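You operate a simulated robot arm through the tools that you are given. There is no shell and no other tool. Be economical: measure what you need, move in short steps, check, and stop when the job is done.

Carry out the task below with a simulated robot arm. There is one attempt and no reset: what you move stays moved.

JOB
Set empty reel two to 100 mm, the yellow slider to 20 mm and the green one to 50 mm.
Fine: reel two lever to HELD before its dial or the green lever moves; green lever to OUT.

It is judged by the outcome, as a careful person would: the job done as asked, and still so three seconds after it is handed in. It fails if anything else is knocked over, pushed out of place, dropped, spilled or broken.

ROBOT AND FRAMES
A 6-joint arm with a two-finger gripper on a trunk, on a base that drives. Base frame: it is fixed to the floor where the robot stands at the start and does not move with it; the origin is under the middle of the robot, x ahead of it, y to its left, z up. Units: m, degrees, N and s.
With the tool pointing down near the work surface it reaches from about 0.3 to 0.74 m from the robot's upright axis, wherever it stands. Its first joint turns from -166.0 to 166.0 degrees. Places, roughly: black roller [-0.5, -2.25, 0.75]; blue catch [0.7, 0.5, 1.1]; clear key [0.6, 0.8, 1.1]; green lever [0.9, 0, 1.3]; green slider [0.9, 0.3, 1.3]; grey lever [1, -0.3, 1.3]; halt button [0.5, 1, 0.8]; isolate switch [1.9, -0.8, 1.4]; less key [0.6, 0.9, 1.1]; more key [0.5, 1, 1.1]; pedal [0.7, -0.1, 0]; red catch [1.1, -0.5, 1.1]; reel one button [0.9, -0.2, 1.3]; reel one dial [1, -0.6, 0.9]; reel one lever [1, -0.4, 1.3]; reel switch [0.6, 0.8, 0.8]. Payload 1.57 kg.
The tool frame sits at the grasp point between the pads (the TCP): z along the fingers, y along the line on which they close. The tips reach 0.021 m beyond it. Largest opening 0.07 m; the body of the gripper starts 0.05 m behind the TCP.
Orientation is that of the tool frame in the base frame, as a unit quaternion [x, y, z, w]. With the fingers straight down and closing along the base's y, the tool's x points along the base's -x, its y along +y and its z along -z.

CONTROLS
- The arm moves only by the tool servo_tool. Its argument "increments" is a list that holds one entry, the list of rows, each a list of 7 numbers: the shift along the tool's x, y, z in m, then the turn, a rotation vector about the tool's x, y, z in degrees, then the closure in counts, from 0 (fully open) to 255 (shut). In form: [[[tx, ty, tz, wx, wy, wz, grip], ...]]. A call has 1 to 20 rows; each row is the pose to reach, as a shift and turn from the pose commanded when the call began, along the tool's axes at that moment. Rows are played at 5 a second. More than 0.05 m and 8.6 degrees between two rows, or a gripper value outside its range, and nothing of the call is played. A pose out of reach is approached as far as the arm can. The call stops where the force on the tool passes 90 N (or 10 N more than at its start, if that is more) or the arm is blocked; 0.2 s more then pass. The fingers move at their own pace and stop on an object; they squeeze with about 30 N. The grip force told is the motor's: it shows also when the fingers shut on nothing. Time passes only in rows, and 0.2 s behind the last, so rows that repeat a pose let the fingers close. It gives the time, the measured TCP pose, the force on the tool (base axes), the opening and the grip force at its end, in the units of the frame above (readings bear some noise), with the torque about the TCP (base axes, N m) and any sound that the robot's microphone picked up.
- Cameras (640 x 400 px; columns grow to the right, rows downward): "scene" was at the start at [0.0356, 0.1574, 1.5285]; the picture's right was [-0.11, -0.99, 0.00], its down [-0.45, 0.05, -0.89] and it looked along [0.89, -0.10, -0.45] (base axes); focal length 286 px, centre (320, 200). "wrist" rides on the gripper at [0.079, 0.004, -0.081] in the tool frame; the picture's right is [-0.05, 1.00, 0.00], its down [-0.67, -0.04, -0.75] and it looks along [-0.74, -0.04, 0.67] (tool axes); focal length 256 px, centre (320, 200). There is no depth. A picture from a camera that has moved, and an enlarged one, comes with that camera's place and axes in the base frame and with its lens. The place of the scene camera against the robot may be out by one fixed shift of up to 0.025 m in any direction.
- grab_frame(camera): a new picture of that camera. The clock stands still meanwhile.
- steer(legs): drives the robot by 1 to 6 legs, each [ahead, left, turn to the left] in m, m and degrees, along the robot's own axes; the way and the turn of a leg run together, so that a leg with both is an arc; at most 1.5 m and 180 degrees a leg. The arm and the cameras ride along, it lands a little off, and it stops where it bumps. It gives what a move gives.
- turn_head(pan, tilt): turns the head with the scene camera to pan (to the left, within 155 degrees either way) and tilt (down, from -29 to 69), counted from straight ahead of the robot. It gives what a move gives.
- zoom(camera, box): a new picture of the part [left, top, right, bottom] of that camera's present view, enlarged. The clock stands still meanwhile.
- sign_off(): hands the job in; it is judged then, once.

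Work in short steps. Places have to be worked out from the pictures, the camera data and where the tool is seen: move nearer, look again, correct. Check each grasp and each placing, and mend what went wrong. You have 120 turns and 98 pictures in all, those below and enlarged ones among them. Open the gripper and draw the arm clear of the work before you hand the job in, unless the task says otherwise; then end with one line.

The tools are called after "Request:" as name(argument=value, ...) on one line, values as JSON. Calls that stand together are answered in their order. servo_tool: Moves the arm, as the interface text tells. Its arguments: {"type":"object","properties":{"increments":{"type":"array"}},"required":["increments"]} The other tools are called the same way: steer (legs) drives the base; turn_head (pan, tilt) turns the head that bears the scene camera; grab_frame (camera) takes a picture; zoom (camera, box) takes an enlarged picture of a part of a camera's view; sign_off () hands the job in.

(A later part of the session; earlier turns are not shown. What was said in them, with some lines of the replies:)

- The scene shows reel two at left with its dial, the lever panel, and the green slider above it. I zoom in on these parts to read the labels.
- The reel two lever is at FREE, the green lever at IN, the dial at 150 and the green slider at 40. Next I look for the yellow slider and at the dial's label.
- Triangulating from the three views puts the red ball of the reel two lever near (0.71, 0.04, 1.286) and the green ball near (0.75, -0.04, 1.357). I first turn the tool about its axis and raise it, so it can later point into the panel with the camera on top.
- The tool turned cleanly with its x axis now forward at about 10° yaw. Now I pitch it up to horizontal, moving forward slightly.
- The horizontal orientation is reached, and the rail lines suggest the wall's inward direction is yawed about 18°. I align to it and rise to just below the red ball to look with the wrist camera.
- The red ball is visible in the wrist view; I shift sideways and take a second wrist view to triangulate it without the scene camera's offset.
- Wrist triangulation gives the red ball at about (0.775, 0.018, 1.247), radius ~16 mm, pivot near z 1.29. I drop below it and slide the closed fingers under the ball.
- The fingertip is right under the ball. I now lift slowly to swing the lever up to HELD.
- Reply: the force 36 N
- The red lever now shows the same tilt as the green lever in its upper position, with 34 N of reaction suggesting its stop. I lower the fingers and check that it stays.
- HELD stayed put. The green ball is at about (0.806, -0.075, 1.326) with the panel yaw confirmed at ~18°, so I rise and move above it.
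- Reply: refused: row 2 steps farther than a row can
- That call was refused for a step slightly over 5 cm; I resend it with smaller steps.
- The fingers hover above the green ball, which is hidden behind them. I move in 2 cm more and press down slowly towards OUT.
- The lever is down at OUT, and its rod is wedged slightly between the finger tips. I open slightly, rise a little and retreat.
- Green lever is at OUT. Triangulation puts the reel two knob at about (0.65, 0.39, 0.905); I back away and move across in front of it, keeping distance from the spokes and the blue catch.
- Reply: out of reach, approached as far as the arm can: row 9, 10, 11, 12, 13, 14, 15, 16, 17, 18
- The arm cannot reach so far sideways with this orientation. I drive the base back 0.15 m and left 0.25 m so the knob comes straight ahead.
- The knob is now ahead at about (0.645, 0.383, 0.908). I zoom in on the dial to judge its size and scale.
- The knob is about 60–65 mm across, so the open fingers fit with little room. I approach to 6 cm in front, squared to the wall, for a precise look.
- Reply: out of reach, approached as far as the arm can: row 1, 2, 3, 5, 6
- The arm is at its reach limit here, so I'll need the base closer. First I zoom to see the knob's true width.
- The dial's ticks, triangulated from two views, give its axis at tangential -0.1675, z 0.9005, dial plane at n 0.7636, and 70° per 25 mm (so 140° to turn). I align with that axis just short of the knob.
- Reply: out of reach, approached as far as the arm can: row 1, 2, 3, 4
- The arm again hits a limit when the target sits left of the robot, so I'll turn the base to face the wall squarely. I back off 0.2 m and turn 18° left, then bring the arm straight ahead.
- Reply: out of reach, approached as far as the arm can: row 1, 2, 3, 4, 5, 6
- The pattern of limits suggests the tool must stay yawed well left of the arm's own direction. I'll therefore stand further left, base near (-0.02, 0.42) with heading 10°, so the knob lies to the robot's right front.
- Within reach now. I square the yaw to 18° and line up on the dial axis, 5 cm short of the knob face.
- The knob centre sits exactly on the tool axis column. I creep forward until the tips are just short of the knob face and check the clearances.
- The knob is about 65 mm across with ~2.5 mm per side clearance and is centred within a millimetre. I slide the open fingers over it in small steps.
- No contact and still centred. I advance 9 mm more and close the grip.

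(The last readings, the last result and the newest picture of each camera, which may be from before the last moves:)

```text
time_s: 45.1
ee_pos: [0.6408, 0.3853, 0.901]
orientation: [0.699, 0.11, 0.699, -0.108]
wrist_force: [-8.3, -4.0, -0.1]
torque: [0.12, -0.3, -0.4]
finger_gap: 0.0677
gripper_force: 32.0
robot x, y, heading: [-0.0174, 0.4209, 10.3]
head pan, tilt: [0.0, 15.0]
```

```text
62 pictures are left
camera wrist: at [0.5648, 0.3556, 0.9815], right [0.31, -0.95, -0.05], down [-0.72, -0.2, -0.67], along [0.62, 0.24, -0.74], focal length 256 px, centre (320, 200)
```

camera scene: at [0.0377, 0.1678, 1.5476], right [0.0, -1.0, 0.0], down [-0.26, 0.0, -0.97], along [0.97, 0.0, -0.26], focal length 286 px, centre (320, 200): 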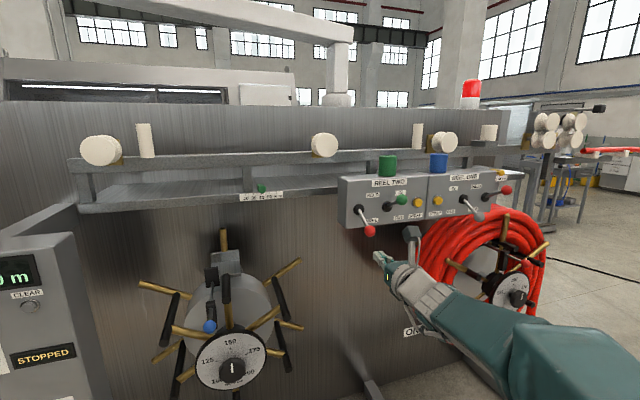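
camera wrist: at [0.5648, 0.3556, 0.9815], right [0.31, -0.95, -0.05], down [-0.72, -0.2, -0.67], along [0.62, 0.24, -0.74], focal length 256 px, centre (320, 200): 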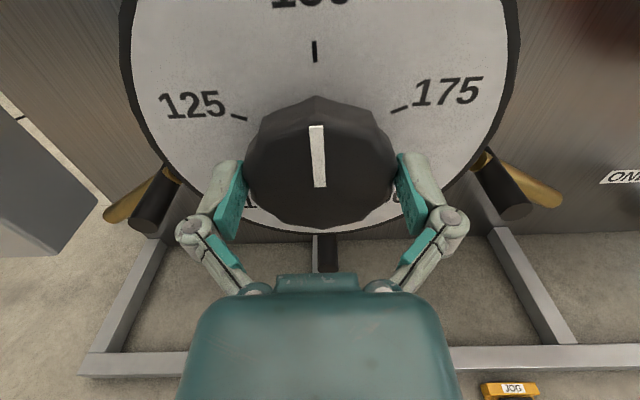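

The knob is gripped (68 mm). I turn counter-clockwise as seen from the front, first 32°, and check that the pointer follows.

Request:
servo_tool(increments=[[[0, 0, 0, 0, 0, -8, 255], [0, 0, 0, 0, 0, -16, 255], [0, 0, 0, 0, 0, -24, 255], [0, 0, 0, 0, 0, -32, 255], [0, 0, 0, 0, 0, -32, 255]]])

Request:
grab_frame(camera="wrist")

```text
time_s: 46.3
ee_pos: [0.6426, 0.3857, 0.9019]
orientation: [0.641, 0.3, 0.701, 0.089]
wrist_force: [-19.9, 1.3, 0.6]
torque: [-0.01, 0.07, 0.1]
finger_gap: 0.0679
gripper_force: 31.9
robot x, y, heading: [-0.0207, 0.4218, 10.0]
head pan, tilt: [0.0, 15.0]
```

```text
61 pictures are left
camera wrist: at [0.553, 0.3975, 0.9709], right [0.27, -0.83, 0.49], down [-0.61, -0.54, -0.58], along [0.75, -0.14, -0.65], focal length 256 px, centre (320, 200)
```

wrist: 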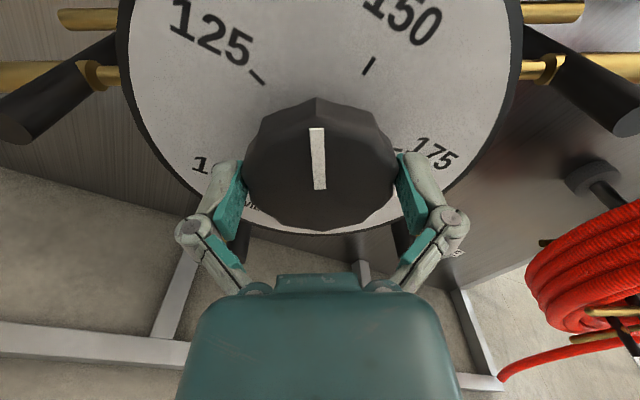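

The pointer follows the tool well. I continue turning to the full 140°, easing back 2 mm because of the axial push.

Request:
servo_tool(increments=[[[0, 0, -0.002, 0, 0, -8, 255], [0, 0, -0.002, 0, 0, -16, 255], [0, 0, -0.002, 0, 0, -24, 255], [0, 0, -0.002, 0, 0, -32, 255], [0, 0, -0.002, 0, 0, -40, 255], [0, 0, -0.002, 0, 0, -48, 255], [0, 0, -0.002, 0, 0, -48, 255]]])

Request:
grab_frame(camera="wrist")

Request:
turn_head(pan=10, tilt=40)

Request:
grab_frame(camera="scene")

```text
time_s: 47.9
ee_pos: [0.6395, 0.3867, 0.9]
orientation: [0.465, 0.536, 0.603, 0.364]
wrist_force: [32.6, 16.5, -29.6]
torque: [0.09, -0.17, 0.13]
finger_gap: 0.0677
gripper_force: 32.5
robot x, y, heading: [-0.017, 0.4204, 10.1]
head pan, tilt: [0.0, 15.0]
```

```text
60 pictures are left
camera wrist: at [0.539, 0.4344, 0.9185], right [0.07, -0.21, 0.98], down [-0.51, -0.85, -0.14], along [0.86, -0.49, -0.17], focal length 256 px, centre (320, 200)
```

wrist: 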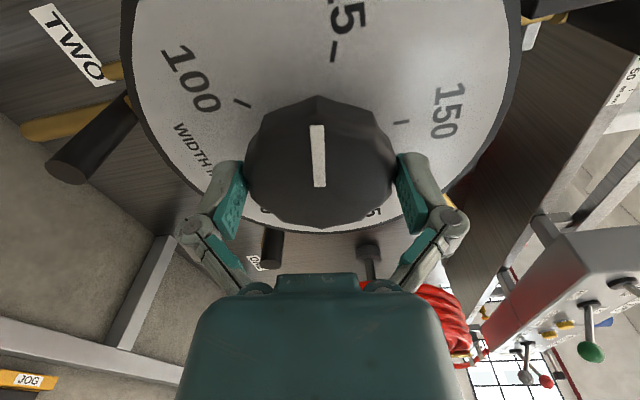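

```text
time_s: 48.8
ee_pos: [0.6399, 0.3857, 0.9]
orientation: [0.464, 0.536, 0.604, 0.365]
wrist_force: [29.6, 19.3, -34.3]
torque: [0.1, -0.18, 0.32]
finger_gap: 0.0676
gripper_force: 31.4
robot x, y, heading: [-0.022, 0.4221, 10.0]
head pan, tilt: [10.0, 40.0]
```

```text
59 pictures are left
camera scene: at [-0.0149, 0.6069, 1.5078], right [0.34, -0.94, 0.0], down [-0.61, -0.22, -0.76], along [0.72, 0.26, -0.65], focal length 286 px, centre (320, 200)
```

scene: 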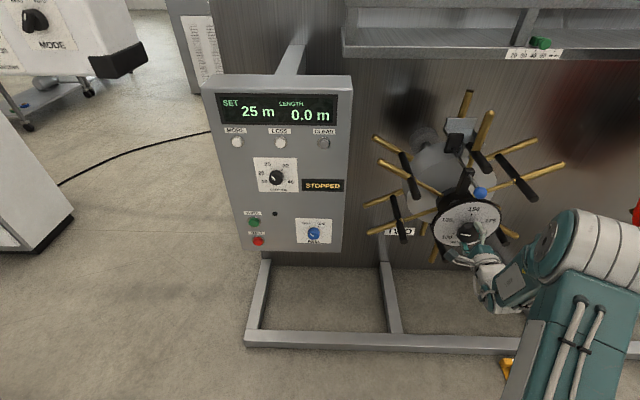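

80° done, the pointer just past 125. Forces show a slight axis offset, so I relax it by about a millimetre and turn the remaining 60°.

Request:
servo_tool(increments=[[[0, -0.001, 0.0013, 0, 0, 0, 255], [0, -0.001, 0.0013, 0, 0, -8, 255], [0, -0.001, 0.0013, 0, 0, -16, 255], [0, -0.001, 0.0013, 0, 0, -24, 255], [0, -0.001, 0.0013, 0, 0, -32, 255], [0, -0.001, 0.0013, 0, 0, -40, 255], [0, -0.001, 0.0013, 0, 0, -48, 255], [0, -0.001, 0.0013, 0, 0, -54, 255], [0, -0.001, 0.0013, 0, 0, -60, 255], [0, -0.001, 0.0013, 0, 0, -60, 255]]])

Request:
grab_frame(camera="wrist")

```text
time_s: 51.0
ee_pos: [0.6427, 0.3816, 0.9016]
orientation: [0.135, 0.694, 0.34, 0.62]
wrist_force: [-3.3, -5.0, -11.0]
torque: [0.54, -0.05, -0.37]
finger_gap: 0.0678
gripper_force: 32.0
robot x, y, heading: [-0.015, 0.4226, 10.0]
head pan, tilt: [10.0, 40.0]
```

```text
58 pictures are left
camera wrist: at [0.5488, 0.4097, 0.8439], right [-0.22, 0.7, 0.68], down [-0.57, -0.66, 0.49], along [0.79, -0.28, 0.55], focal length 256 px, centre (320, 200)
```

wrist: 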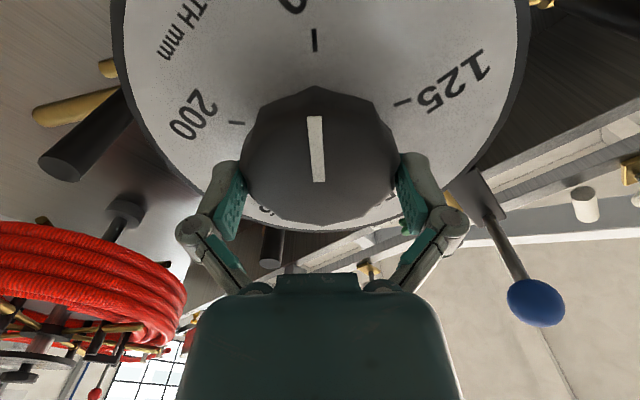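

The pointer now lines up with the 100 tick just as it earlier did with 150. I open the fingers and back straight off, then check.

Request:
servo_tool(increments=[[[0, 0, 0, 0, 0, 0, 0], [0, 0, 0, 0, 0, 0, 0], [0, 0, -0.02, 0, 0, 0, 0], [0, 0, -0.04, 0, 0, 0, 0], [0, 0, -0.07, 0, 0, 0, 0], [0, 0, -0.1, 0, 0, 0, 0]]])

Request:
zoom(camera="wrist", box=[200, 0, 440, 150])

```text
time_s: 52.4
ee_pos: [0.5463, 0.3524, 0.9015]
orientation: [0.135, 0.694, 0.341, 0.619]
wrist_force: [0.0, -0.5, 0.0]
torque: [0.01, 0.02, 0.03]
finger_gap: 0.07
gripper_force: 0.0
robot x, y, heading: [-0.0194, 0.4191, 10.1]
head pan, tilt: [10.0, 40.0]
```

```text
2.67 times, centred on (320, 75) of wrist
camera zoom: at [0.4515, 0.3791, 0.8432], right [-0.23, 0.7, 0.68], down [-0.57, -0.66, 0.49], along [0.79, -0.28, 0.55], focal length 683 px, centre (320, 533)
```

zoom: 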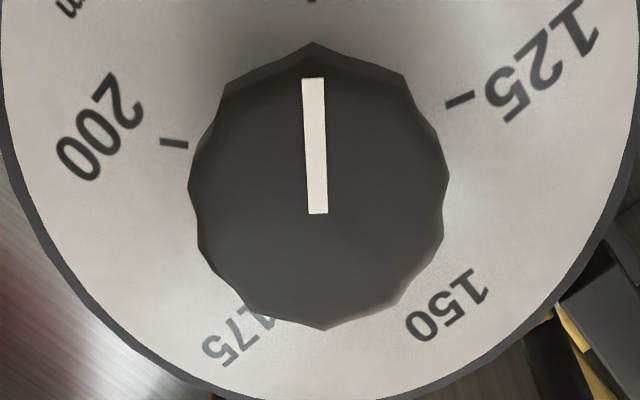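

The dial reads 100. I rotate the tool back to camera-up in place, then look at the dial and green slider with the scene camera.

Request:
servo_tool(increments=[[[0, 0, -0.01, 0, 0, 8.4, 0], [0, 0, -0.02, 0, 0, 16.8, 0], [0, 0, -0.02, 0, 0, 25.2, 0], [0, 0, -0.02, 0, 0, 33.6, 0], [0, 0, -0.02, 0, 0, 42, 0], [0, 0, -0.02, 0, 0, 50.4, 0], [0, 0, -0.02, 0, 0, 58.8, 0], [0, 0, -0.02, 0, 0, 67.2, 0], [0, 0, -0.02, 0, 0, 75.6, 0], [0, 0, -0.02, 0, 0, 84, 0], [0, 0, -0.02, 0, 0, 92.4, 0], [0, 0, -0.02, 0, 0, 100.8, 0], [0, 0, -0.02, 0, 0, 109.2, 0], [0, 0, -0.02, 0, 0, 117.6, 0], [0, 0, -0.02, 0, 0, 126, 0], [0, 0, -0.02, 0, 0, 134.4, 0], [0, 0, -0.02, 0, 0, 140, 0]]])

Request:
turn_head(pan=-5, tilt=25)

Request:
grab_frame(camera="scene")

Request:
grab_frame(camera="wrist")

```text
time_s: 56.0
ee_pos: [0.5261, 0.3476, 0.9012]
orientation: [0.699, 0.109, 0.699, -0.109]
wrist_force: [-0.2, 0.1, -0.3]
torque: [0.01, -0.02, -0.03]
finger_gap: 0.07
gripper_force: 0.0
robot x, y, heading: [-0.018, 0.4206, 10.1]
head pan, tilt: [10.0, 40.0]
```

```text
time_s: 56.8
ee_pos: [0.5266, 0.3476, 0.901]
orientation: [0.698, 0.11, 0.699, -0.109]
wrist_force: [0.4, 0.0, 0.5]
torque: [0.0, 0.01, -0.02]
finger_gap: 0.0699
gripper_force: 0.2
robot x, y, heading: [-0.0145, 0.4223, 10.0]
head pan, tilt: [-5.0, 25.0]
```

```text
56 pictures are left
camera scene: at [-0.0078, 0.5829, 1.5314], right [0.09, -1.0, 0.0], down [-0.42, -0.04, -0.91], along [0.9, 0.08, -0.42], focal length 286 px, centre (320, 200)
```

scene: 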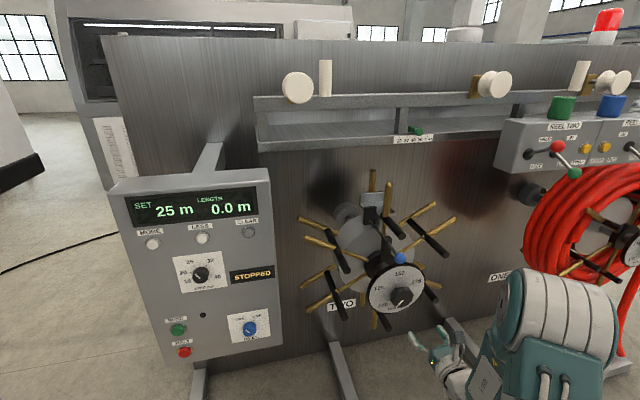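

```text
55 pictures are left
camera wrist: at [0.4504, 0.319, 0.9807], right [0.31, -0.95, -0.05], down [-0.72, -0.2, -0.67], along [0.62, 0.24, -0.74], focal length 256 px, centre (320, 200)
```

wrist: 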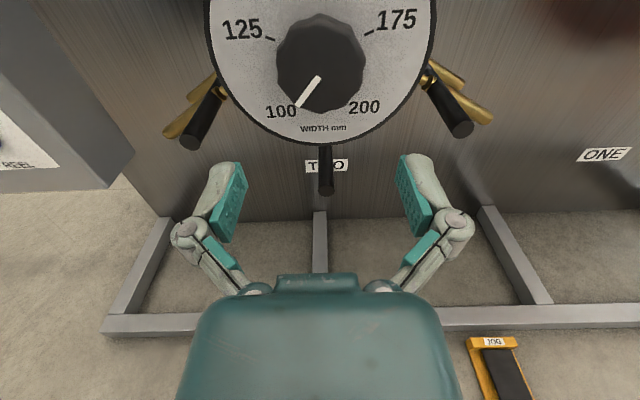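

Request:
zoom(camera="wrist", box=[240, 0, 400, 140])

Request:
zoom(camera="scene", box=[350, 90, 510, 190])

```text
2.86 times, centred on (320, 70) of wrist
camera zoom: at [0.4504, 0.319, 0.9807], right [0.31, -0.95, -0.05], down [-0.72, -0.2, -0.67], along [0.62, 0.24, -0.74], focal length 731 px, centre (320, 571)
```

zoom: 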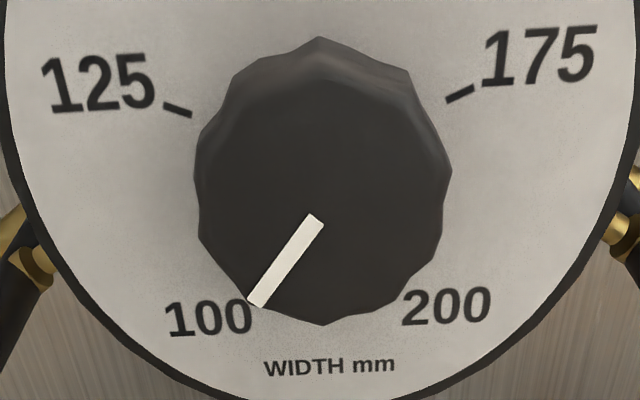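

```text
4.00 times, centred on (430, 140) of scene
camera zoom: at [-0.0078, 0.5829, 1.5314], right [0.09, -1.0, 0.0], down [-0.42, -0.04, -0.91], along [0.9, 0.08, -0.42], focal length 1145 px, centre (-120, 440)
```

zoom: 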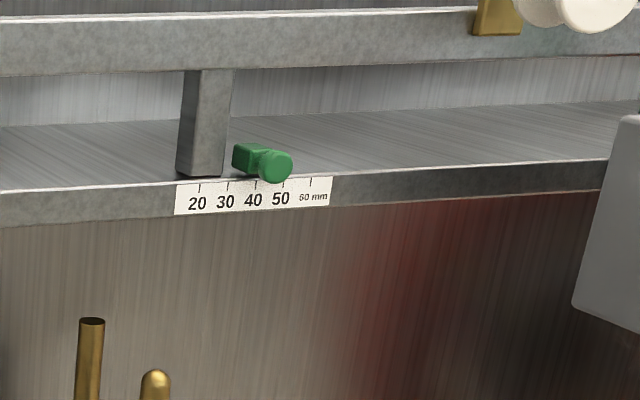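

The pointer computes to 140.3° — 100 mm is set. Next the green slider, near (0.935, 0.35, 1.325): I raise the arm to that height, then drive a little forward-right.

Request:
servo_tool(increments=[[[0.045, 0, 0, 0, 0, 0, 0], [0.09, 0, 0, 0, 0, 0, 0], [0.135, 0, 0, 0, 0, 0, 0], [0.18, 0, 0, 0, 0, 0, 0], [0.225, 0, 0, 0, 0, 0, 0], [0.27, 0, 0, 0, 0, 0, 0], [0.315, 0, 0, 0, 0, 0, 0], [0.36, 0, 0, 0, 0, 0, 0], [0.4, 0, 0, 0, 0, 0, 0], [0.42, 0, 0, 0, 0, 0, 0]]])

Request:
steer(legs=[[0, -0.108, 0], [0.125, 0, 0]])

Request:
grab_frame(camera="wrist")

```text
time_s: 59.0
ee_pos: [0.5269, 0.3509, 1.322]
orientation: [0.698, 0.11, 0.699, -0.109]
wrist_force: [-0.8, 0.6, -0.7]
torque: [-0.04, 0.01, 0.04]
finger_gap: 0.0702
gripper_force: 0.0
robot x, y, heading: [-0.0191, 0.4192, 10.1]
head pan, tilt: [-5.0, 25.0]
```

```text
time_s: 61.0
ee_pos: [0.674, 0.2592, 1.3194]
orientation: [0.699, 0.108, 0.699, -0.109]
wrist_force: [-0.5, -0.7, -0.4]
torque: [0.0, -0.02, 0.06]
finger_gap: 0.0699
gripper_force: 0.1
robot x, y, heading: [0.1261, 0.3376, 9.8]
head pan, tilt: [-5.0, 25.0]
```

```text
52 pictures are left
camera wrist: at [0.5982, 0.2318, 1.3987], right [0.3, -0.95, -0.05], down [-0.72, -0.19, -0.67], along [0.62, 0.24, -0.74], focal length 256 px, centre (320, 200)
```

wrist: 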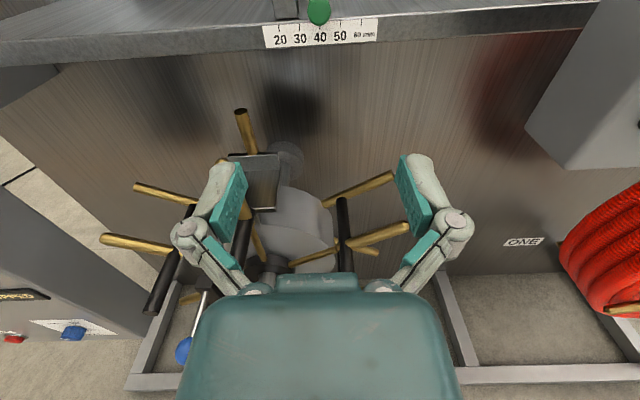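

The green slider is straight ahead at the 40 mark. I move forward 15 cm for a closer look.

Request:
servo_tool(increments=[[[0, 0, 0.04, 0, 0, 0, 0], [0, 0, 0.08, 0, 0, 0, 0], [0, 0, 0.12, 0, 0, 0, 0], [0, 0, 0.15, 0, 0, 0, 0], [0, 0, 0.15, 0, 0, 0, 0]]])

Request:
zoom(camera="wrist", box=[160, 0, 480, 200])

```text
time_s: 62.2
ee_pos: [0.8169, 0.3085, 1.3198]
orientation: [0.699, 0.109, 0.698, -0.108]
wrist_force: [-0.1, 1.0, 0.8]
torque: [-0.01, 0.0, -0.03]
finger_gap: 0.07
gripper_force: 0.1
robot x, y, heading: [0.1234, 0.3381, 9.7]
head pan, tilt: [-5.0, 25.0]
```

```text
2.00 times, centred on (320, 100) of wrist
camera zoom: at [0.7399, 0.2806, 1.399], right [0.3, -0.95, -0.05], down [-0.72, -0.19, -0.67], along [0.62, 0.24, -0.74], focal length 512 px, centre (320, 400)
```

zoom: 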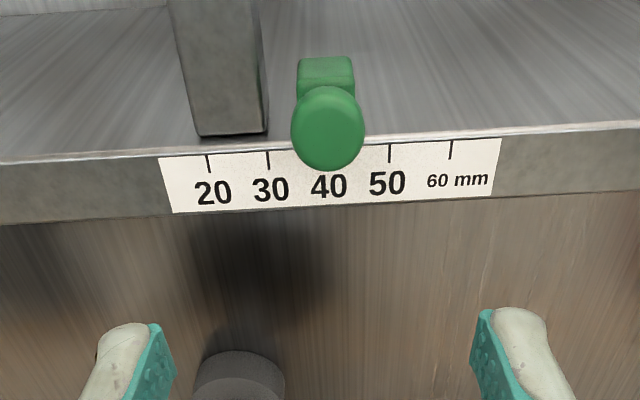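

The knob face is at about n 0.978, z 1.331, and tick spacing is ~24.5 mm. I move in to straddle the knob with partly open fingers.

Request:
servo_tool(increments=[[[0.0108, 0.0024, 0.03, 0, 0, 0, 80], [0.0108, 0.0024, 0.055, 0, 0, 0, 80], [0.0108, 0.0024, 0.075, 0, 0, 0, 80], [0.0108, 0.0024, 0.08, 0, 0, 0, 80]]])

Request:
grab_frame(camera="wrist")

```text
time_s: 63.2
ee_pos: [0.8957, 0.3275, 1.3309]
orientation: [0.699, 0.107, 0.698, -0.109]
wrist_force: [0.1, -0.2, -1.5]
torque: [0.0, -0.01, 0.0]
finger_gap: 0.0481
gripper_force: 0.0
robot x, y, heading: [0.1318, 0.3375, 9.6]
head pan, tilt: [-5.0, 25.0]
```

```text
50 pictures are left
camera wrist: at [0.8183, 0.2993, 1.4099], right [0.3, -0.95, -0.05], down [-0.72, -0.19, -0.67], along [0.62, 0.24, -0.74], focal length 256 px, centre (320, 200)
```

wrist: 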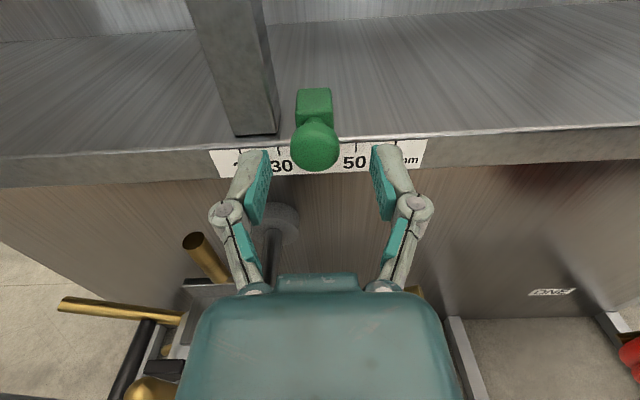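

Nicely aligned, knob 2 mm left of centre. I correct, advance 18 mm and close on the knob.

Request:
servo_tool(increments=[[[0.001, -0.002, 0.01, 0, 0, 0, 80], [0.001, -0.002, 0.018, 0, 0, 0, 80], [0.001, -0.002, 0.018, 0, 0, 0, 160], [0.001, -0.002, 0.018, 0, 0, 0, 255], [0.001, -0.002, 0.018, 0, 0, 0, 255]]])

Request:
zoom(camera="wrist", box=[160, 50, 480, 250])

```text
time_s: 64.4
ee_pos: [0.9117, 0.3354, 1.3296]
orientation: [0.699, 0.107, 0.699, -0.108]
wrist_force: [-0.4, 0.0, -0.2]
torque: [0.0, 0.02, -0.01]
finger_gap: 0.0247
gripper_force: 32.3
robot x, y, heading: [0.128, 0.3365, 10.0]
head pan, tilt: [-5.0, 25.0]
```

```text
2.00 times, centred on (320, 150) of wrist
camera zoom: at [0.8345, 0.307, 1.4102], right [0.3, -0.95, -0.05], down [-0.72, -0.19, -0.67], along [0.62, 0.24, -0.74], focal length 512 px, centre (320, 300)
```

zoom: 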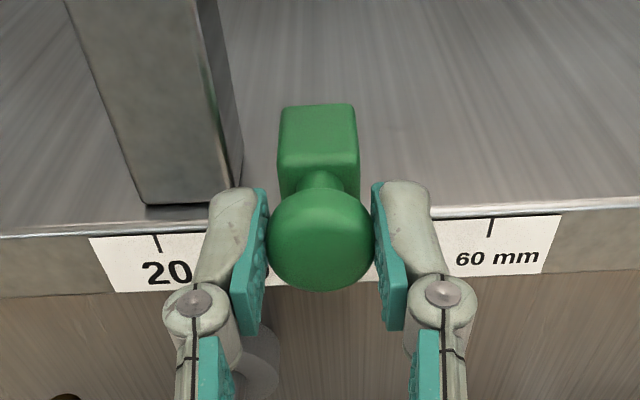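

The knob is gripped with the slider still at 40. I draw it about 25 mm to the right toward 50.

Request:
servo_tool(increments=[[[0, 0.006, 0, 0, 0, 0, 255], [0, 0.012, 0, 0, 0, 0, 255], [0, 0.018, 0, 0, 0, 0, 255], [0, 0.0248, 0, 0, 0, 0, 255], [0, 0.0248, 0, 0, 0, 0, 255]]])

Request:
zoom(camera="wrist", box=[160, 50, 480, 250])

```text
time_s: 65.6
ee_pos: [0.9185, 0.3114, 1.3302]
orientation: [0.699, 0.107, 0.699, -0.108]
wrist_force: [6.1, 2.3, -6.9]
torque: [-0.01, -0.05, 0.0]
finger_gap: 0.0247
gripper_force: 32.5
robot x, y, heading: [0.1282, 0.3365, 9.8]
head pan, tilt: [-5.0, 25.0]
```

```text
2.00 times, centred on (320, 150) of wrist
camera zoom: at [0.8426, 0.2829, 1.4103], right [0.3, -0.95, -0.06], down [-0.72, -0.19, -0.66], along [0.62, 0.24, -0.74], focal length 512 px, centre (320, 300)
```

zoom: 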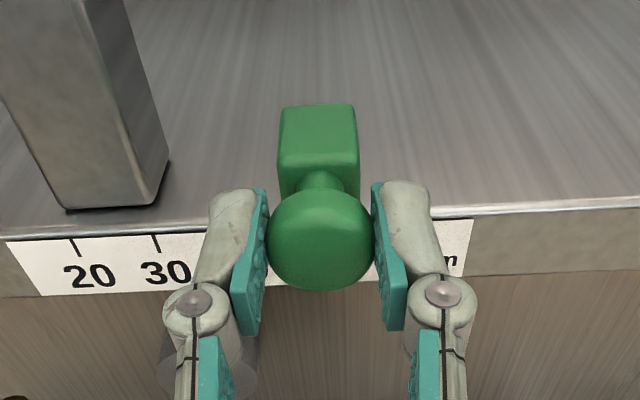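

Extrapolating the ticks, 50 sits right at the slider. I open, retreat and check from the front.

Request:
servo_tool(increments=[[[0, 0, 0, 0, 0, 0, 80], [0, 0, 0, 0, 0, 0, 80], [0, 0, -0.03, 0, 0, 0, 80], [0, 0, -0.07, 0, 0, 0, 80], [0, 0, -0.1, 0, 0, 0, 80], [0, 0, -0.1, 0, 0, 0, 80]]])

Request:
zoom(camera="wrist", box=[240, 30, 400, 130])

```text
time_s: 67.0
ee_pos: [0.8233, 0.2809, 1.3316]
orientation: [0.699, 0.107, 0.699, -0.108]
wrist_force: [-0.3, 0.0, 0.4]
torque: [0.02, 0.0, -0.02]
finger_gap: 0.0479
gripper_force: 0.1
robot x, y, heading: [0.1272, 0.3398, 9.7]
head pan, tilt: [-5.0, 25.0]
```

```text
4.00 times, centred on (320, 80) of wrist
camera zoom: at [0.7467, 0.2524, 1.4109], right [0.3, -0.95, -0.05], down [-0.72, -0.19, -0.67], along [0.62, 0.24, -0.74], focal length 1024 px, centre (320, 680)
```

zoom: 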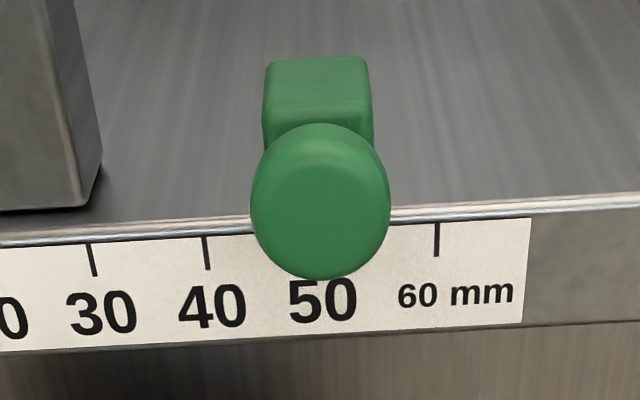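

Green slider sits at 50. Next is the yellow slider, estimated near world (1.2, -0.6): I pull back, drive back and to the right with the arm clear of the levers, then look.

Request:
servo_tool(increments=[[[0, 0, -0.04, 0, 0, 0, 80], [0, 0, -0.08, 0, 0, 0, 80], [0, 0, -0.12, 0, 0, 0, 80]]])

Request:
steer(legs=[[-0.3, 0, 0], [0, -0.92, 0]])

Request:
turn_head(pan=0, tilt=30)

Request:
grab_frame(camera="scene")

```text
time_s: 67.8
ee_pos: [0.7075, 0.2424, 1.3297]
orientation: [0.699, 0.108, 0.698, -0.11]
wrist_force: [-0.2, -0.1, -0.2]
torque: [0.01, -0.01, -0.01]
finger_gap: 0.0481
gripper_force: 0.0
robot x, y, heading: [0.1249, 0.3405, 10.0]
head pan, tilt: [-5.0, 25.0]
```

```text
time_s: 74.4
ee_pos: [0.5878, -0.7239, 1.3308]
orientation: [0.697, 0.115, 0.698, -0.115]
wrist_force: [-0.8, -0.4, 0.2]
torque: [0.02, 0.01, 0.0]
finger_gap: 0.0478
gripper_force: 0.1
robot x, y, heading: [0.0078, -0.6414, 10.8]
head pan, tilt: [-5.0, 25.0]
```

```text
time_s: 75.1
ee_pos: [0.5886, -0.724, 1.3315]
orientation: [0.698, 0.115, 0.697, -0.116]
wrist_force: [-0.1, -0.5, -0.5]
torque: [-0.01, -0.01, 0.03]
finger_gap: 0.048
gripper_force: 0.1
robot x, y, heading: [0.0062, -0.6383, 11.0]
head pan, tilt: [0.0, 30.0]
```

```text
46 pictures are left
camera scene: at [0.0119, -0.4691, 1.5235], right [0.19, -0.98, 0.0], down [-0.49, -0.1, -0.87], along [0.85, 0.16, -0.5], focal length 286 px, centre (320, 200)
```

scene: 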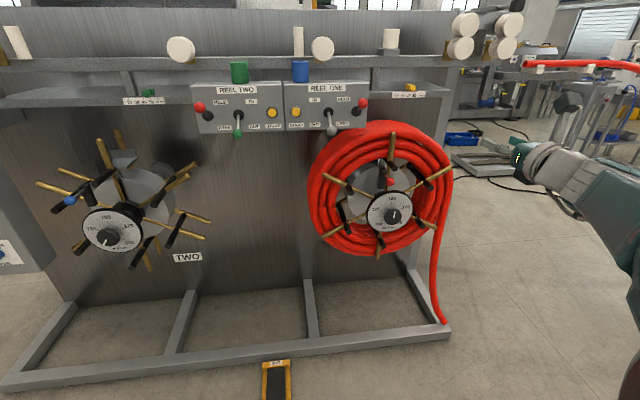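

Levers, dial and green slider all look right from here, and the yellow slider is on the shelf right of the panel. I drive forward to a place where the arm faces it, with the hand staying above the hose.

Request:
zoom(camera="scene", box=[340, 40, 500, 140])

Request:
steer(legs=[[0.36, 0.017, 0]])

Request:
grab_frame(camera="wrist")

Request:
turn_head(pan=-20, tilt=30)

Request:
grab_frame(camera="scene")

```text
4.00 times, centred on (420, 90) of scene
camera zoom: at [0.0119, -0.4691, 1.5235], right [0.19, -0.98, 0.0], down [-0.49, -0.1, -0.87], along [0.85, 0.16, -0.5], focal length 1145 px, centre (-80, 640)
```

zoom: 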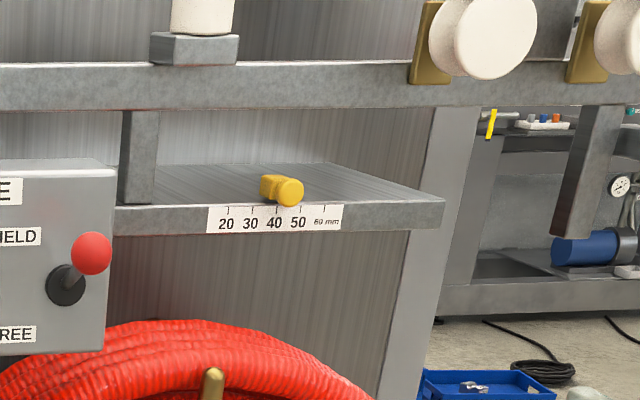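

```text
time_s: 77.4
ee_pos: [0.9396, -0.6379, 1.3302]
orientation: [0.698, 0.116, 0.697, -0.116]
wrist_force: [0.2, -0.6, -0.1]
torque: [-0.03, -0.05, -0.02]
finger_gap: 0.0484
gripper_force: 0.0
robot x, y, heading: [0.3575, -0.5542, 11.1]
head pan, tilt: [0.0, 30.0]
```

```text
44 pictures are left
camera wrist: at [0.8636, -0.6677, 1.4105], right [0.32, -0.94, -0.05], down [-0.72, -0.21, -0.67], along [0.62, 0.25, -0.74], focal length 256 px, centre (320, 200)
```

wrist: 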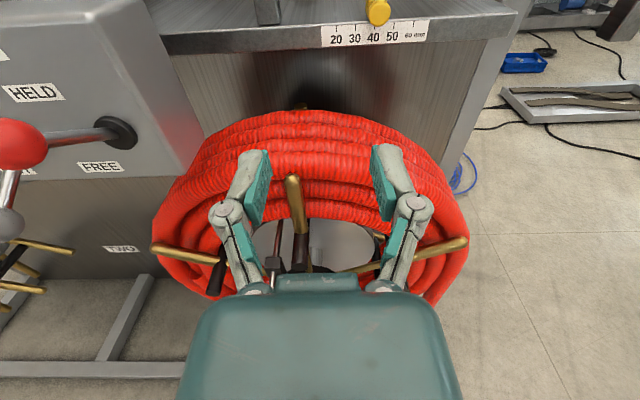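

```text
time_s: 78.2
ee_pos: [0.9391, -0.6384, 1.3309]
orientation: [0.698, 0.116, 0.697, -0.117]
wrist_force: [0.4, 0.3, 0.0]
torque: [0.02, -0.03, -0.01]
finger_gap: 0.048
gripper_force: 0.0
robot x, y, heading: [0.3579, -0.5567, 11.3]
head pan, tilt: [-20.0, 30.0]
```

```text
43 pictures are left
camera scene: at [0.3624, -0.4154, 1.5235], right [-0.15, -0.99, 0.0], down [-0.49, 0.08, -0.87], along [0.86, -0.13, -0.5], focal length 286 px, centre (320, 200)
```

scene: 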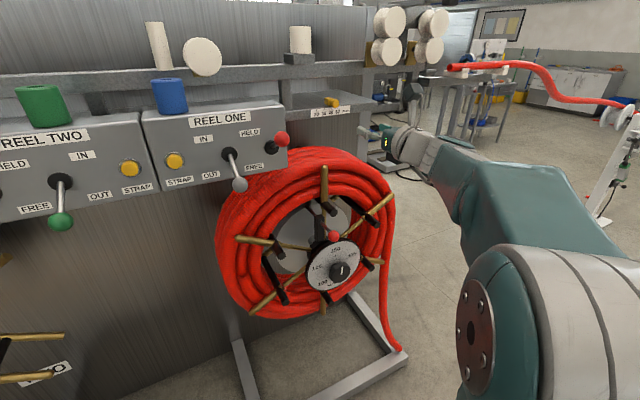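

The yellow slider stands near 40 on its scale, about 6 cm right of the tool. I edge the base a bit closer and right, then take a closer view.

Request:
steer(legs=[[0.065, -0.043, 0]])

Request:
servo_tool(increments=[[[0, 0.01, 0.04, -0.6, 0, 0, 80], [0, 0.014, 0.08, -1.1, 0, 0, 80], [0, 0.014, 0.11, -1.1, 0, 0, 80], [0, 0.014, 0.11, -1.1, 0, 0, 80]]])

Request:
grab_frame(camera="wrist")

Request:
grab_frame(camera="scene")

```text
time_s: 79.3
ee_pos: [1.0089, -0.6499, 1.3313]
orientation: [0.698, 0.118, 0.697, -0.114]
wrist_force: [-0.3, 2.0, -0.2]
torque: [0.02, 0.02, -0.1]
finger_gap: 0.0482
gripper_force: 0.1
robot x, y, heading: [0.4282, -0.5808, 11.2]
head pan, tilt: [-20.0, 30.0]
```

```text
time_s: 80.3
ee_pos: [1.1195, -0.6453, 1.3305]
orientation: [0.699, 0.107, 0.698, -0.111]
wrist_force: [-0.1, -0.1, 0.1]
torque: [0.03, -0.02, 0.01]
finger_gap: 0.0481
gripper_force: 0.1
robot x, y, heading: [0.4283, -0.5807, 10.8]
head pan, tilt: [-20.0, 30.0]
```

```text
42 pictures are left
camera wrist: at [1.0436, -0.6735, 1.4101], right [0.3, -0.95, -0.06], down [-0.72, -0.19, -0.67], along [0.62, 0.25, -0.74], focal length 256 px, centre (320, 200)
```

wrist: 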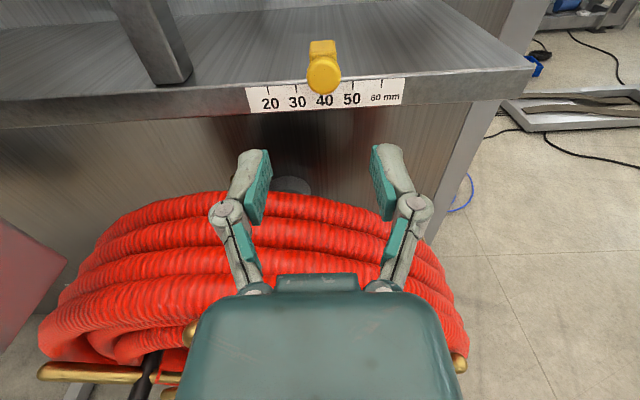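

```text
41 pictures are left
camera scene: at [0.4359, -0.4459, 1.5238], right [-0.16, -0.99, 0.0], down [-0.5, 0.08, -0.86], along [0.85, -0.13, -0.5], focal length 286 px, centre (320, 200)
```

scene: 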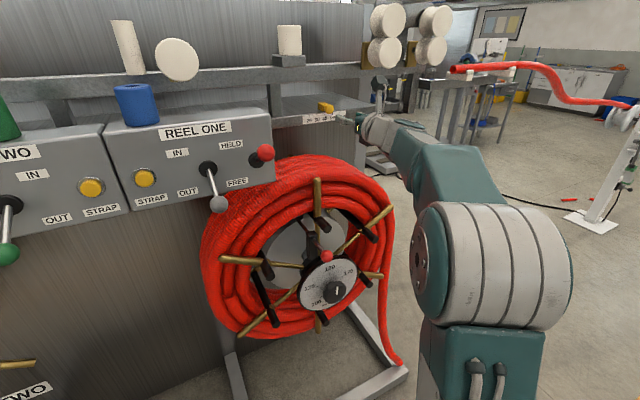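

The view matches the green slider's approach, with the knob at 40. I move in to straddle the yellow knob and close.

Request:
servo_tool(increments=[[[0.001, 0.0006, 0.03, 0, 0, 0, 80], [0.001, 0.0006, 0.06, 0, 0, 0, 80], [0.001, 0.0006, 0.085, 0, 0, 0, 80], [0.001, 0.0006, 0.085, 0, 0, 0, 80]]])

Request:
grab_frame(camera="wrist")

```text
time_s: 81.3
ee_pos: [1.2009, -0.6129, 1.3317]
orientation: [0.699, 0.108, 0.698, -0.111]
wrist_force: [0.5, 0.1, 0.2]
torque: [0.01, 0.01, 0.01]
finger_gap: 0.0479
gripper_force: 0.1
robot x, y, heading: [0.4283, -0.5787, 11.0]
head pan, tilt: [-20.0, 30.0]
```

```text
40 pictures are left
camera wrist: at [1.1244, -0.6429, 1.4101], right [0.31, -0.95, -0.06], down [-0.72, -0.19, -0.67], along [0.62, 0.24, -0.74], focal length 256 px, centre (320, 200)
```

wrist: 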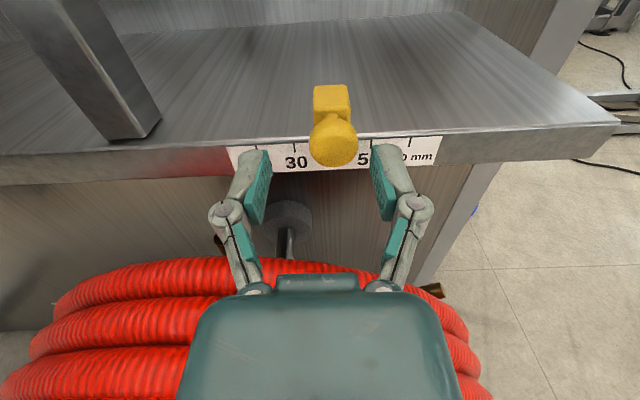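

The knob is ~6 mm right of the finger centre. I shift right first, then advance and close.

Request:
servo_tool(increments=[[[0, 0.006, 0, 0, 0, 0, 80], [0, 0.006, 0.01, 0, 0, 0, 80], [0, 0.006, 0.017, 0, 0, 0, 80], [0, 0.006, 0.017, 0, 0, 0, 160], [0, 0.006, 0.017, 0, 0, 0, 255], [0, 0.006, 0.017, 0, 0, 0, 255]]])

Request:
zoom(camera="wrist", box=[160, 50, 480, 250])

```text
time_s: 82.7
ee_pos: [1.2185, -0.6137, 1.3309]
orientation: [0.699, 0.109, 0.698, -0.111]
wrist_force: [-1.0, -0.5, 0.7]
torque: [-0.01, 0.07, -0.02]
finger_gap: 0.0247
gripper_force: 32.1
robot x, y, heading: [0.4292, -0.5826, 11.0]
head pan, tilt: [-20.0, 30.0]
```

```text
2.00 times, centred on (320, 150) of wrist
camera zoom: at [1.1424, -0.6439, 1.4108], right [0.31, -0.95, -0.06], down [-0.72, -0.19, -0.67], along [0.62, 0.24, -0.74], focal length 512 px, centre (320, 300)
```

zoom: 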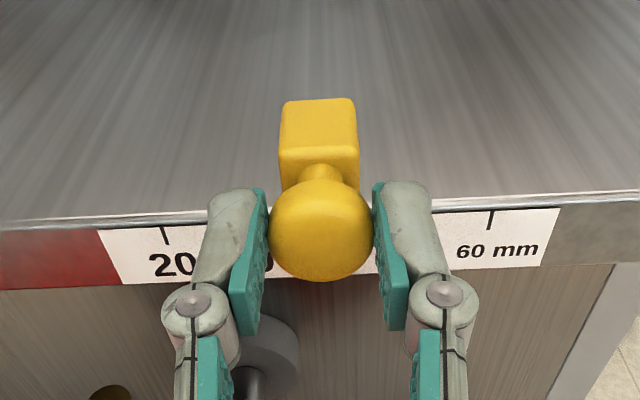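

Gripped; tick 20 is about 48.5 mm to the left. I draw the slider left by that amount.

Request:
servo_tool(increments=[[[0, -0.007, 0, 0, 0, 0, 255], [0, -0.014, 0, 0, 0, 0, 255], [0, -0.021, 0, 0, 0, 0, 255], [0, -0.028, 0, 0, 0, 0, 255], [0, -0.035, 0, 0, 0, 0, 255], [0, -0.042, 0, 0, 0, 0, 255], [0, -0.0485, 0, 0, 0, 0, 255], [0, -0.0485, 0, 0, 0, 0, 255]]])

Request:
zoom(camera="wrist", box=[160, 50, 480, 250])

```text
time_s: 84.5
ee_pos: [1.2032, -0.5688, 1.3309]
orientation: [0.699, 0.107, 0.699, -0.109]
wrist_force: [-11.4, -6.0, -2.4]
torque: [0.06, 0.04, -0.11]
finger_gap: 0.0252
gripper_force: 32.0
robot x, y, heading: [0.4258, -0.5783, 11.0]
head pan, tilt: [-20.0, 30.0]
```

```text
2.00 times, centred on (320, 150) of wrist
camera zoom: at [1.1275, -0.598, 1.4109], right [0.31, -0.95, -0.06], down [-0.72, -0.19, -0.67], along [0.62, 0.24, -0.74], focal length 512 px, centre (320, 300)
```

zoom: 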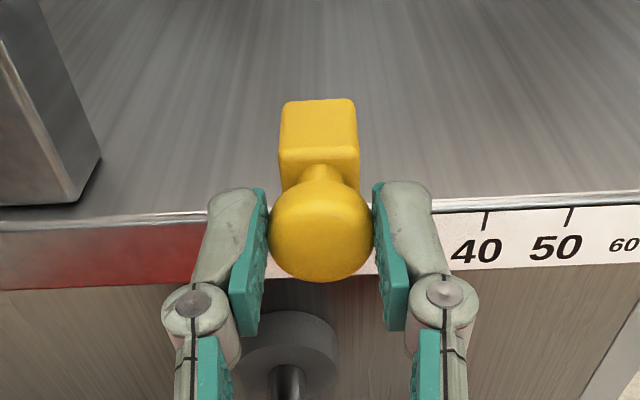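

It appears at 20 within a millimetre. I release, back off and check the exact position.

Request:
servo_tool(increments=[[[0, 0, 0, 0, 0, 0, 80], [0, 0, 0, 0, 0, 0, 80], [0, 0, -0.03, 0, 0, 0, 80], [0, 0, -0.07, 0, 0, 0, 80], [0, 0, -0.1, 0, 0, 0, 80], [0, 0, -0.1, 0, 0, 0, 80]]])

Request:
zoom(camera="wrist", box=[240, 30, 400, 130])

```text
time_s: 85.9
ee_pos: [1.1105, -0.6015, 1.3314]
orientation: [0.699, 0.109, 0.698, -0.111]
wrist_force: [-0.4, 0.3, -0.6]
torque: [0.0, -0.02, -0.03]
finger_gap: 0.0482
gripper_force: 0.2
robot x, y, heading: [0.429, -0.5804, 11.0]
head pan, tilt: [-20.0, 30.0]
```

```text
4.00 times, centred on (320, 80) of wrist
camera zoom: at [1.0351, -0.6309, 1.4108], right [0.31, -0.95, -0.06], down [-0.72, -0.19, -0.67], along [0.62, 0.24, -0.74], focal length 1024 px, centre (320, 680)
```

zoom: 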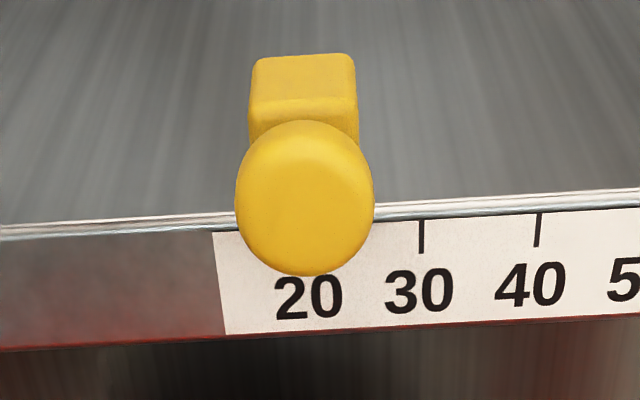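

The yellow slider reads 20. I retract, drive back clear, and take a final overview of all settings.

Request:
servo_tool(increments=[[[0, 0, -0.04, 0, 0, 0, 80], [0, 0, -0.08, 0, 0, 0, 40], [0, 0, -0.11, 0, 0, 0, 0], [0, 0, -0.11, 0, 0, 0, 0]]])

Request:
steer(legs=[[-0.4, 0, 0]])

Request:
turn_head(pan=8, tilt=25)

Request:
grab_frame(camera="scene")

```text
time_s: 86.9
ee_pos: [1.0031, -0.6342, 1.3312]
orientation: [0.699, 0.108, 0.699, -0.11]
wrist_force: [0.9, -0.8, -0.6]
torque: [0.02, 0.01, 0.01]
finger_gap: 0.07
gripper_force: 0.0
robot x, y, heading: [0.431, -0.5806, 11.0]
head pan, tilt: [-20.0, 30.0]
```

```text
time_s: 89.4
ee_pos: [0.6066, -0.7081, 1.3305]
orientation: [0.698, 0.114, 0.698, -0.116]
wrist_force: [0.5, 0.2, 1.0]
torque: [0.0, -0.02, 0.02]
finger_gap: 0.07
gripper_force: 0.1
robot x, y, heading: [0.0303, -0.659, 11.7]
head pan, tilt: [-20.0, 30.0]
```

```text
time_s: 90.3
ee_pos: [0.6065, -0.7061, 1.3291]
orientation: [0.698, 0.113, 0.698, -0.115]
wrist_force: [0.4, 0.8, 0.1]
torque: [-0.03, 0.01, 0.02]
finger_gap: 0.07
gripper_force: 0.1
robot x, y, heading: [0.0312, -0.6587, 12.0]
head pan, tilt: [8.0, 25.0]
```

```text
36 pictures are left
camera scene: at [0.0312, -0.476, 1.5314], right [0.34, -0.94, 0.0], down [-0.4, -0.14, -0.91], along [0.85, 0.31, -0.42], focal length 286 px, centre (320, 200)
```

scene: 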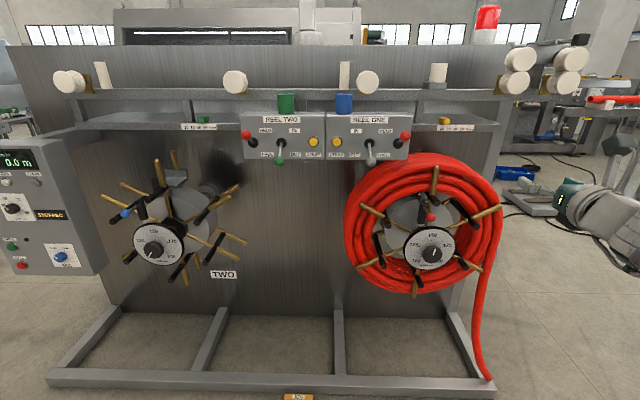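

Request:
zoom(camera="scene", box=[230, 90, 422, 210])

Request:
zoom(camera="scene", box=[110, 210, 206, 270])

Request:
zoom(camera="scene", box=[170, 100, 250, 150])

Request:
zoom(camera="scene", box=[415, 100, 495, 150])

```text
3.33 times, centred on (326, 150) of scene
camera zoom: at [0.0312, -0.476, 1.5314], right [0.34, -0.94, 0.0], down [-0.4, -0.14, -0.91], along [0.85, 0.31, -0.42], focal length 954 px, centre (300, 367)
```

zoom: 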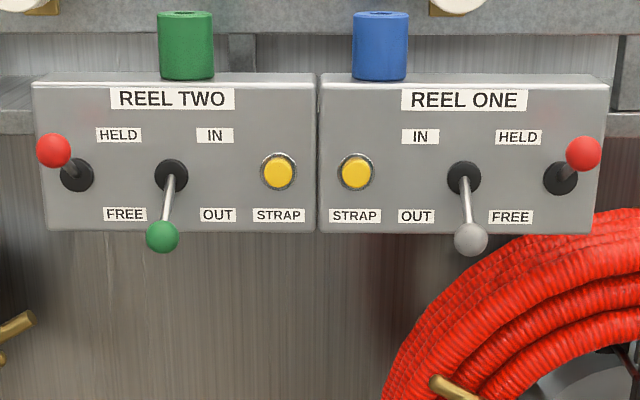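

```text
6.67 times, centred on (158, 240) of scene
camera zoom: at [0.0312, -0.476, 1.5314], right [0.34, -0.94, 0.0], down [-0.4, -0.14, -0.91], along [0.85, 0.31, -0.42], focal length 1908 px, centre (1400, -67)
```

zoom: 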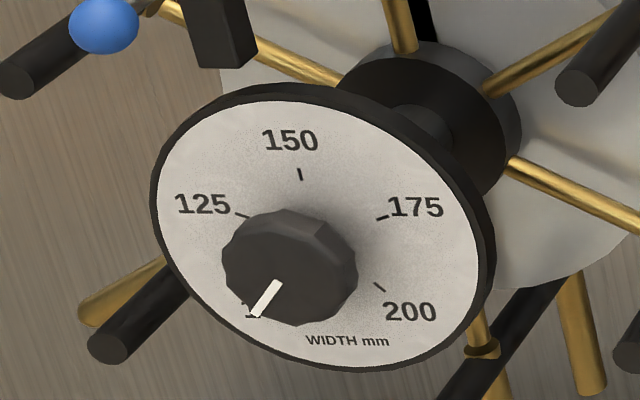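

```text
8.00 times, centred on (210, 125) of scene
camera zoom: at [0.0312, -0.476, 1.5314], right [0.34, -0.94, 0.0], down [-0.4, -0.14, -0.91], along [0.85, 0.31, -0.42], focal length 2290 px, centre (1200, 800)
```

zoom: 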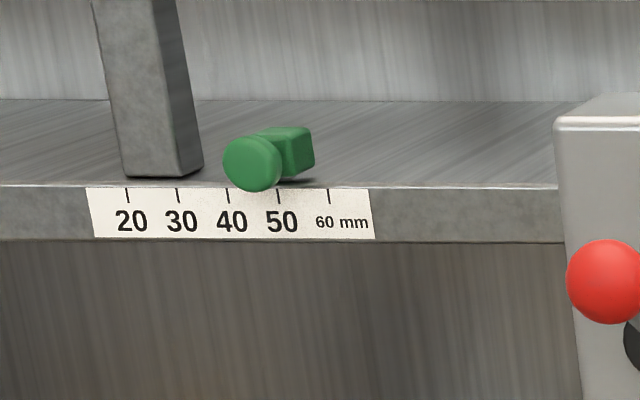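

```text
8.00 times, centred on (455, 125) of scene
camera zoom: at [0.0312, -0.476, 1.5314], right [0.34, -0.94, 0.0], down [-0.4, -0.14, -0.91], along [0.85, 0.31, -0.42], focal length 2290 px, centre (-760, 800)
```

zoom: 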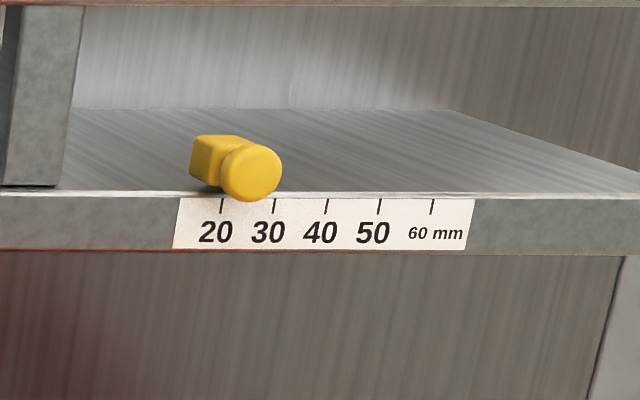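

All settings check out from the overview: reel two lever at HELD, green lever at OUT, dial at 100, green slider at 50, yellow at 20. Nothing else has shifted and the arm is clear with the gripper open, so I hand in.

Request:
sign_off()

```text
The job is handed in.
```

The job is done and handed in. Reel two's lever went to HELD first, then the green lever to OUT. Reel two is set to 100 mm, the green slider to 50 mm and the yellow slider to 20 mm.
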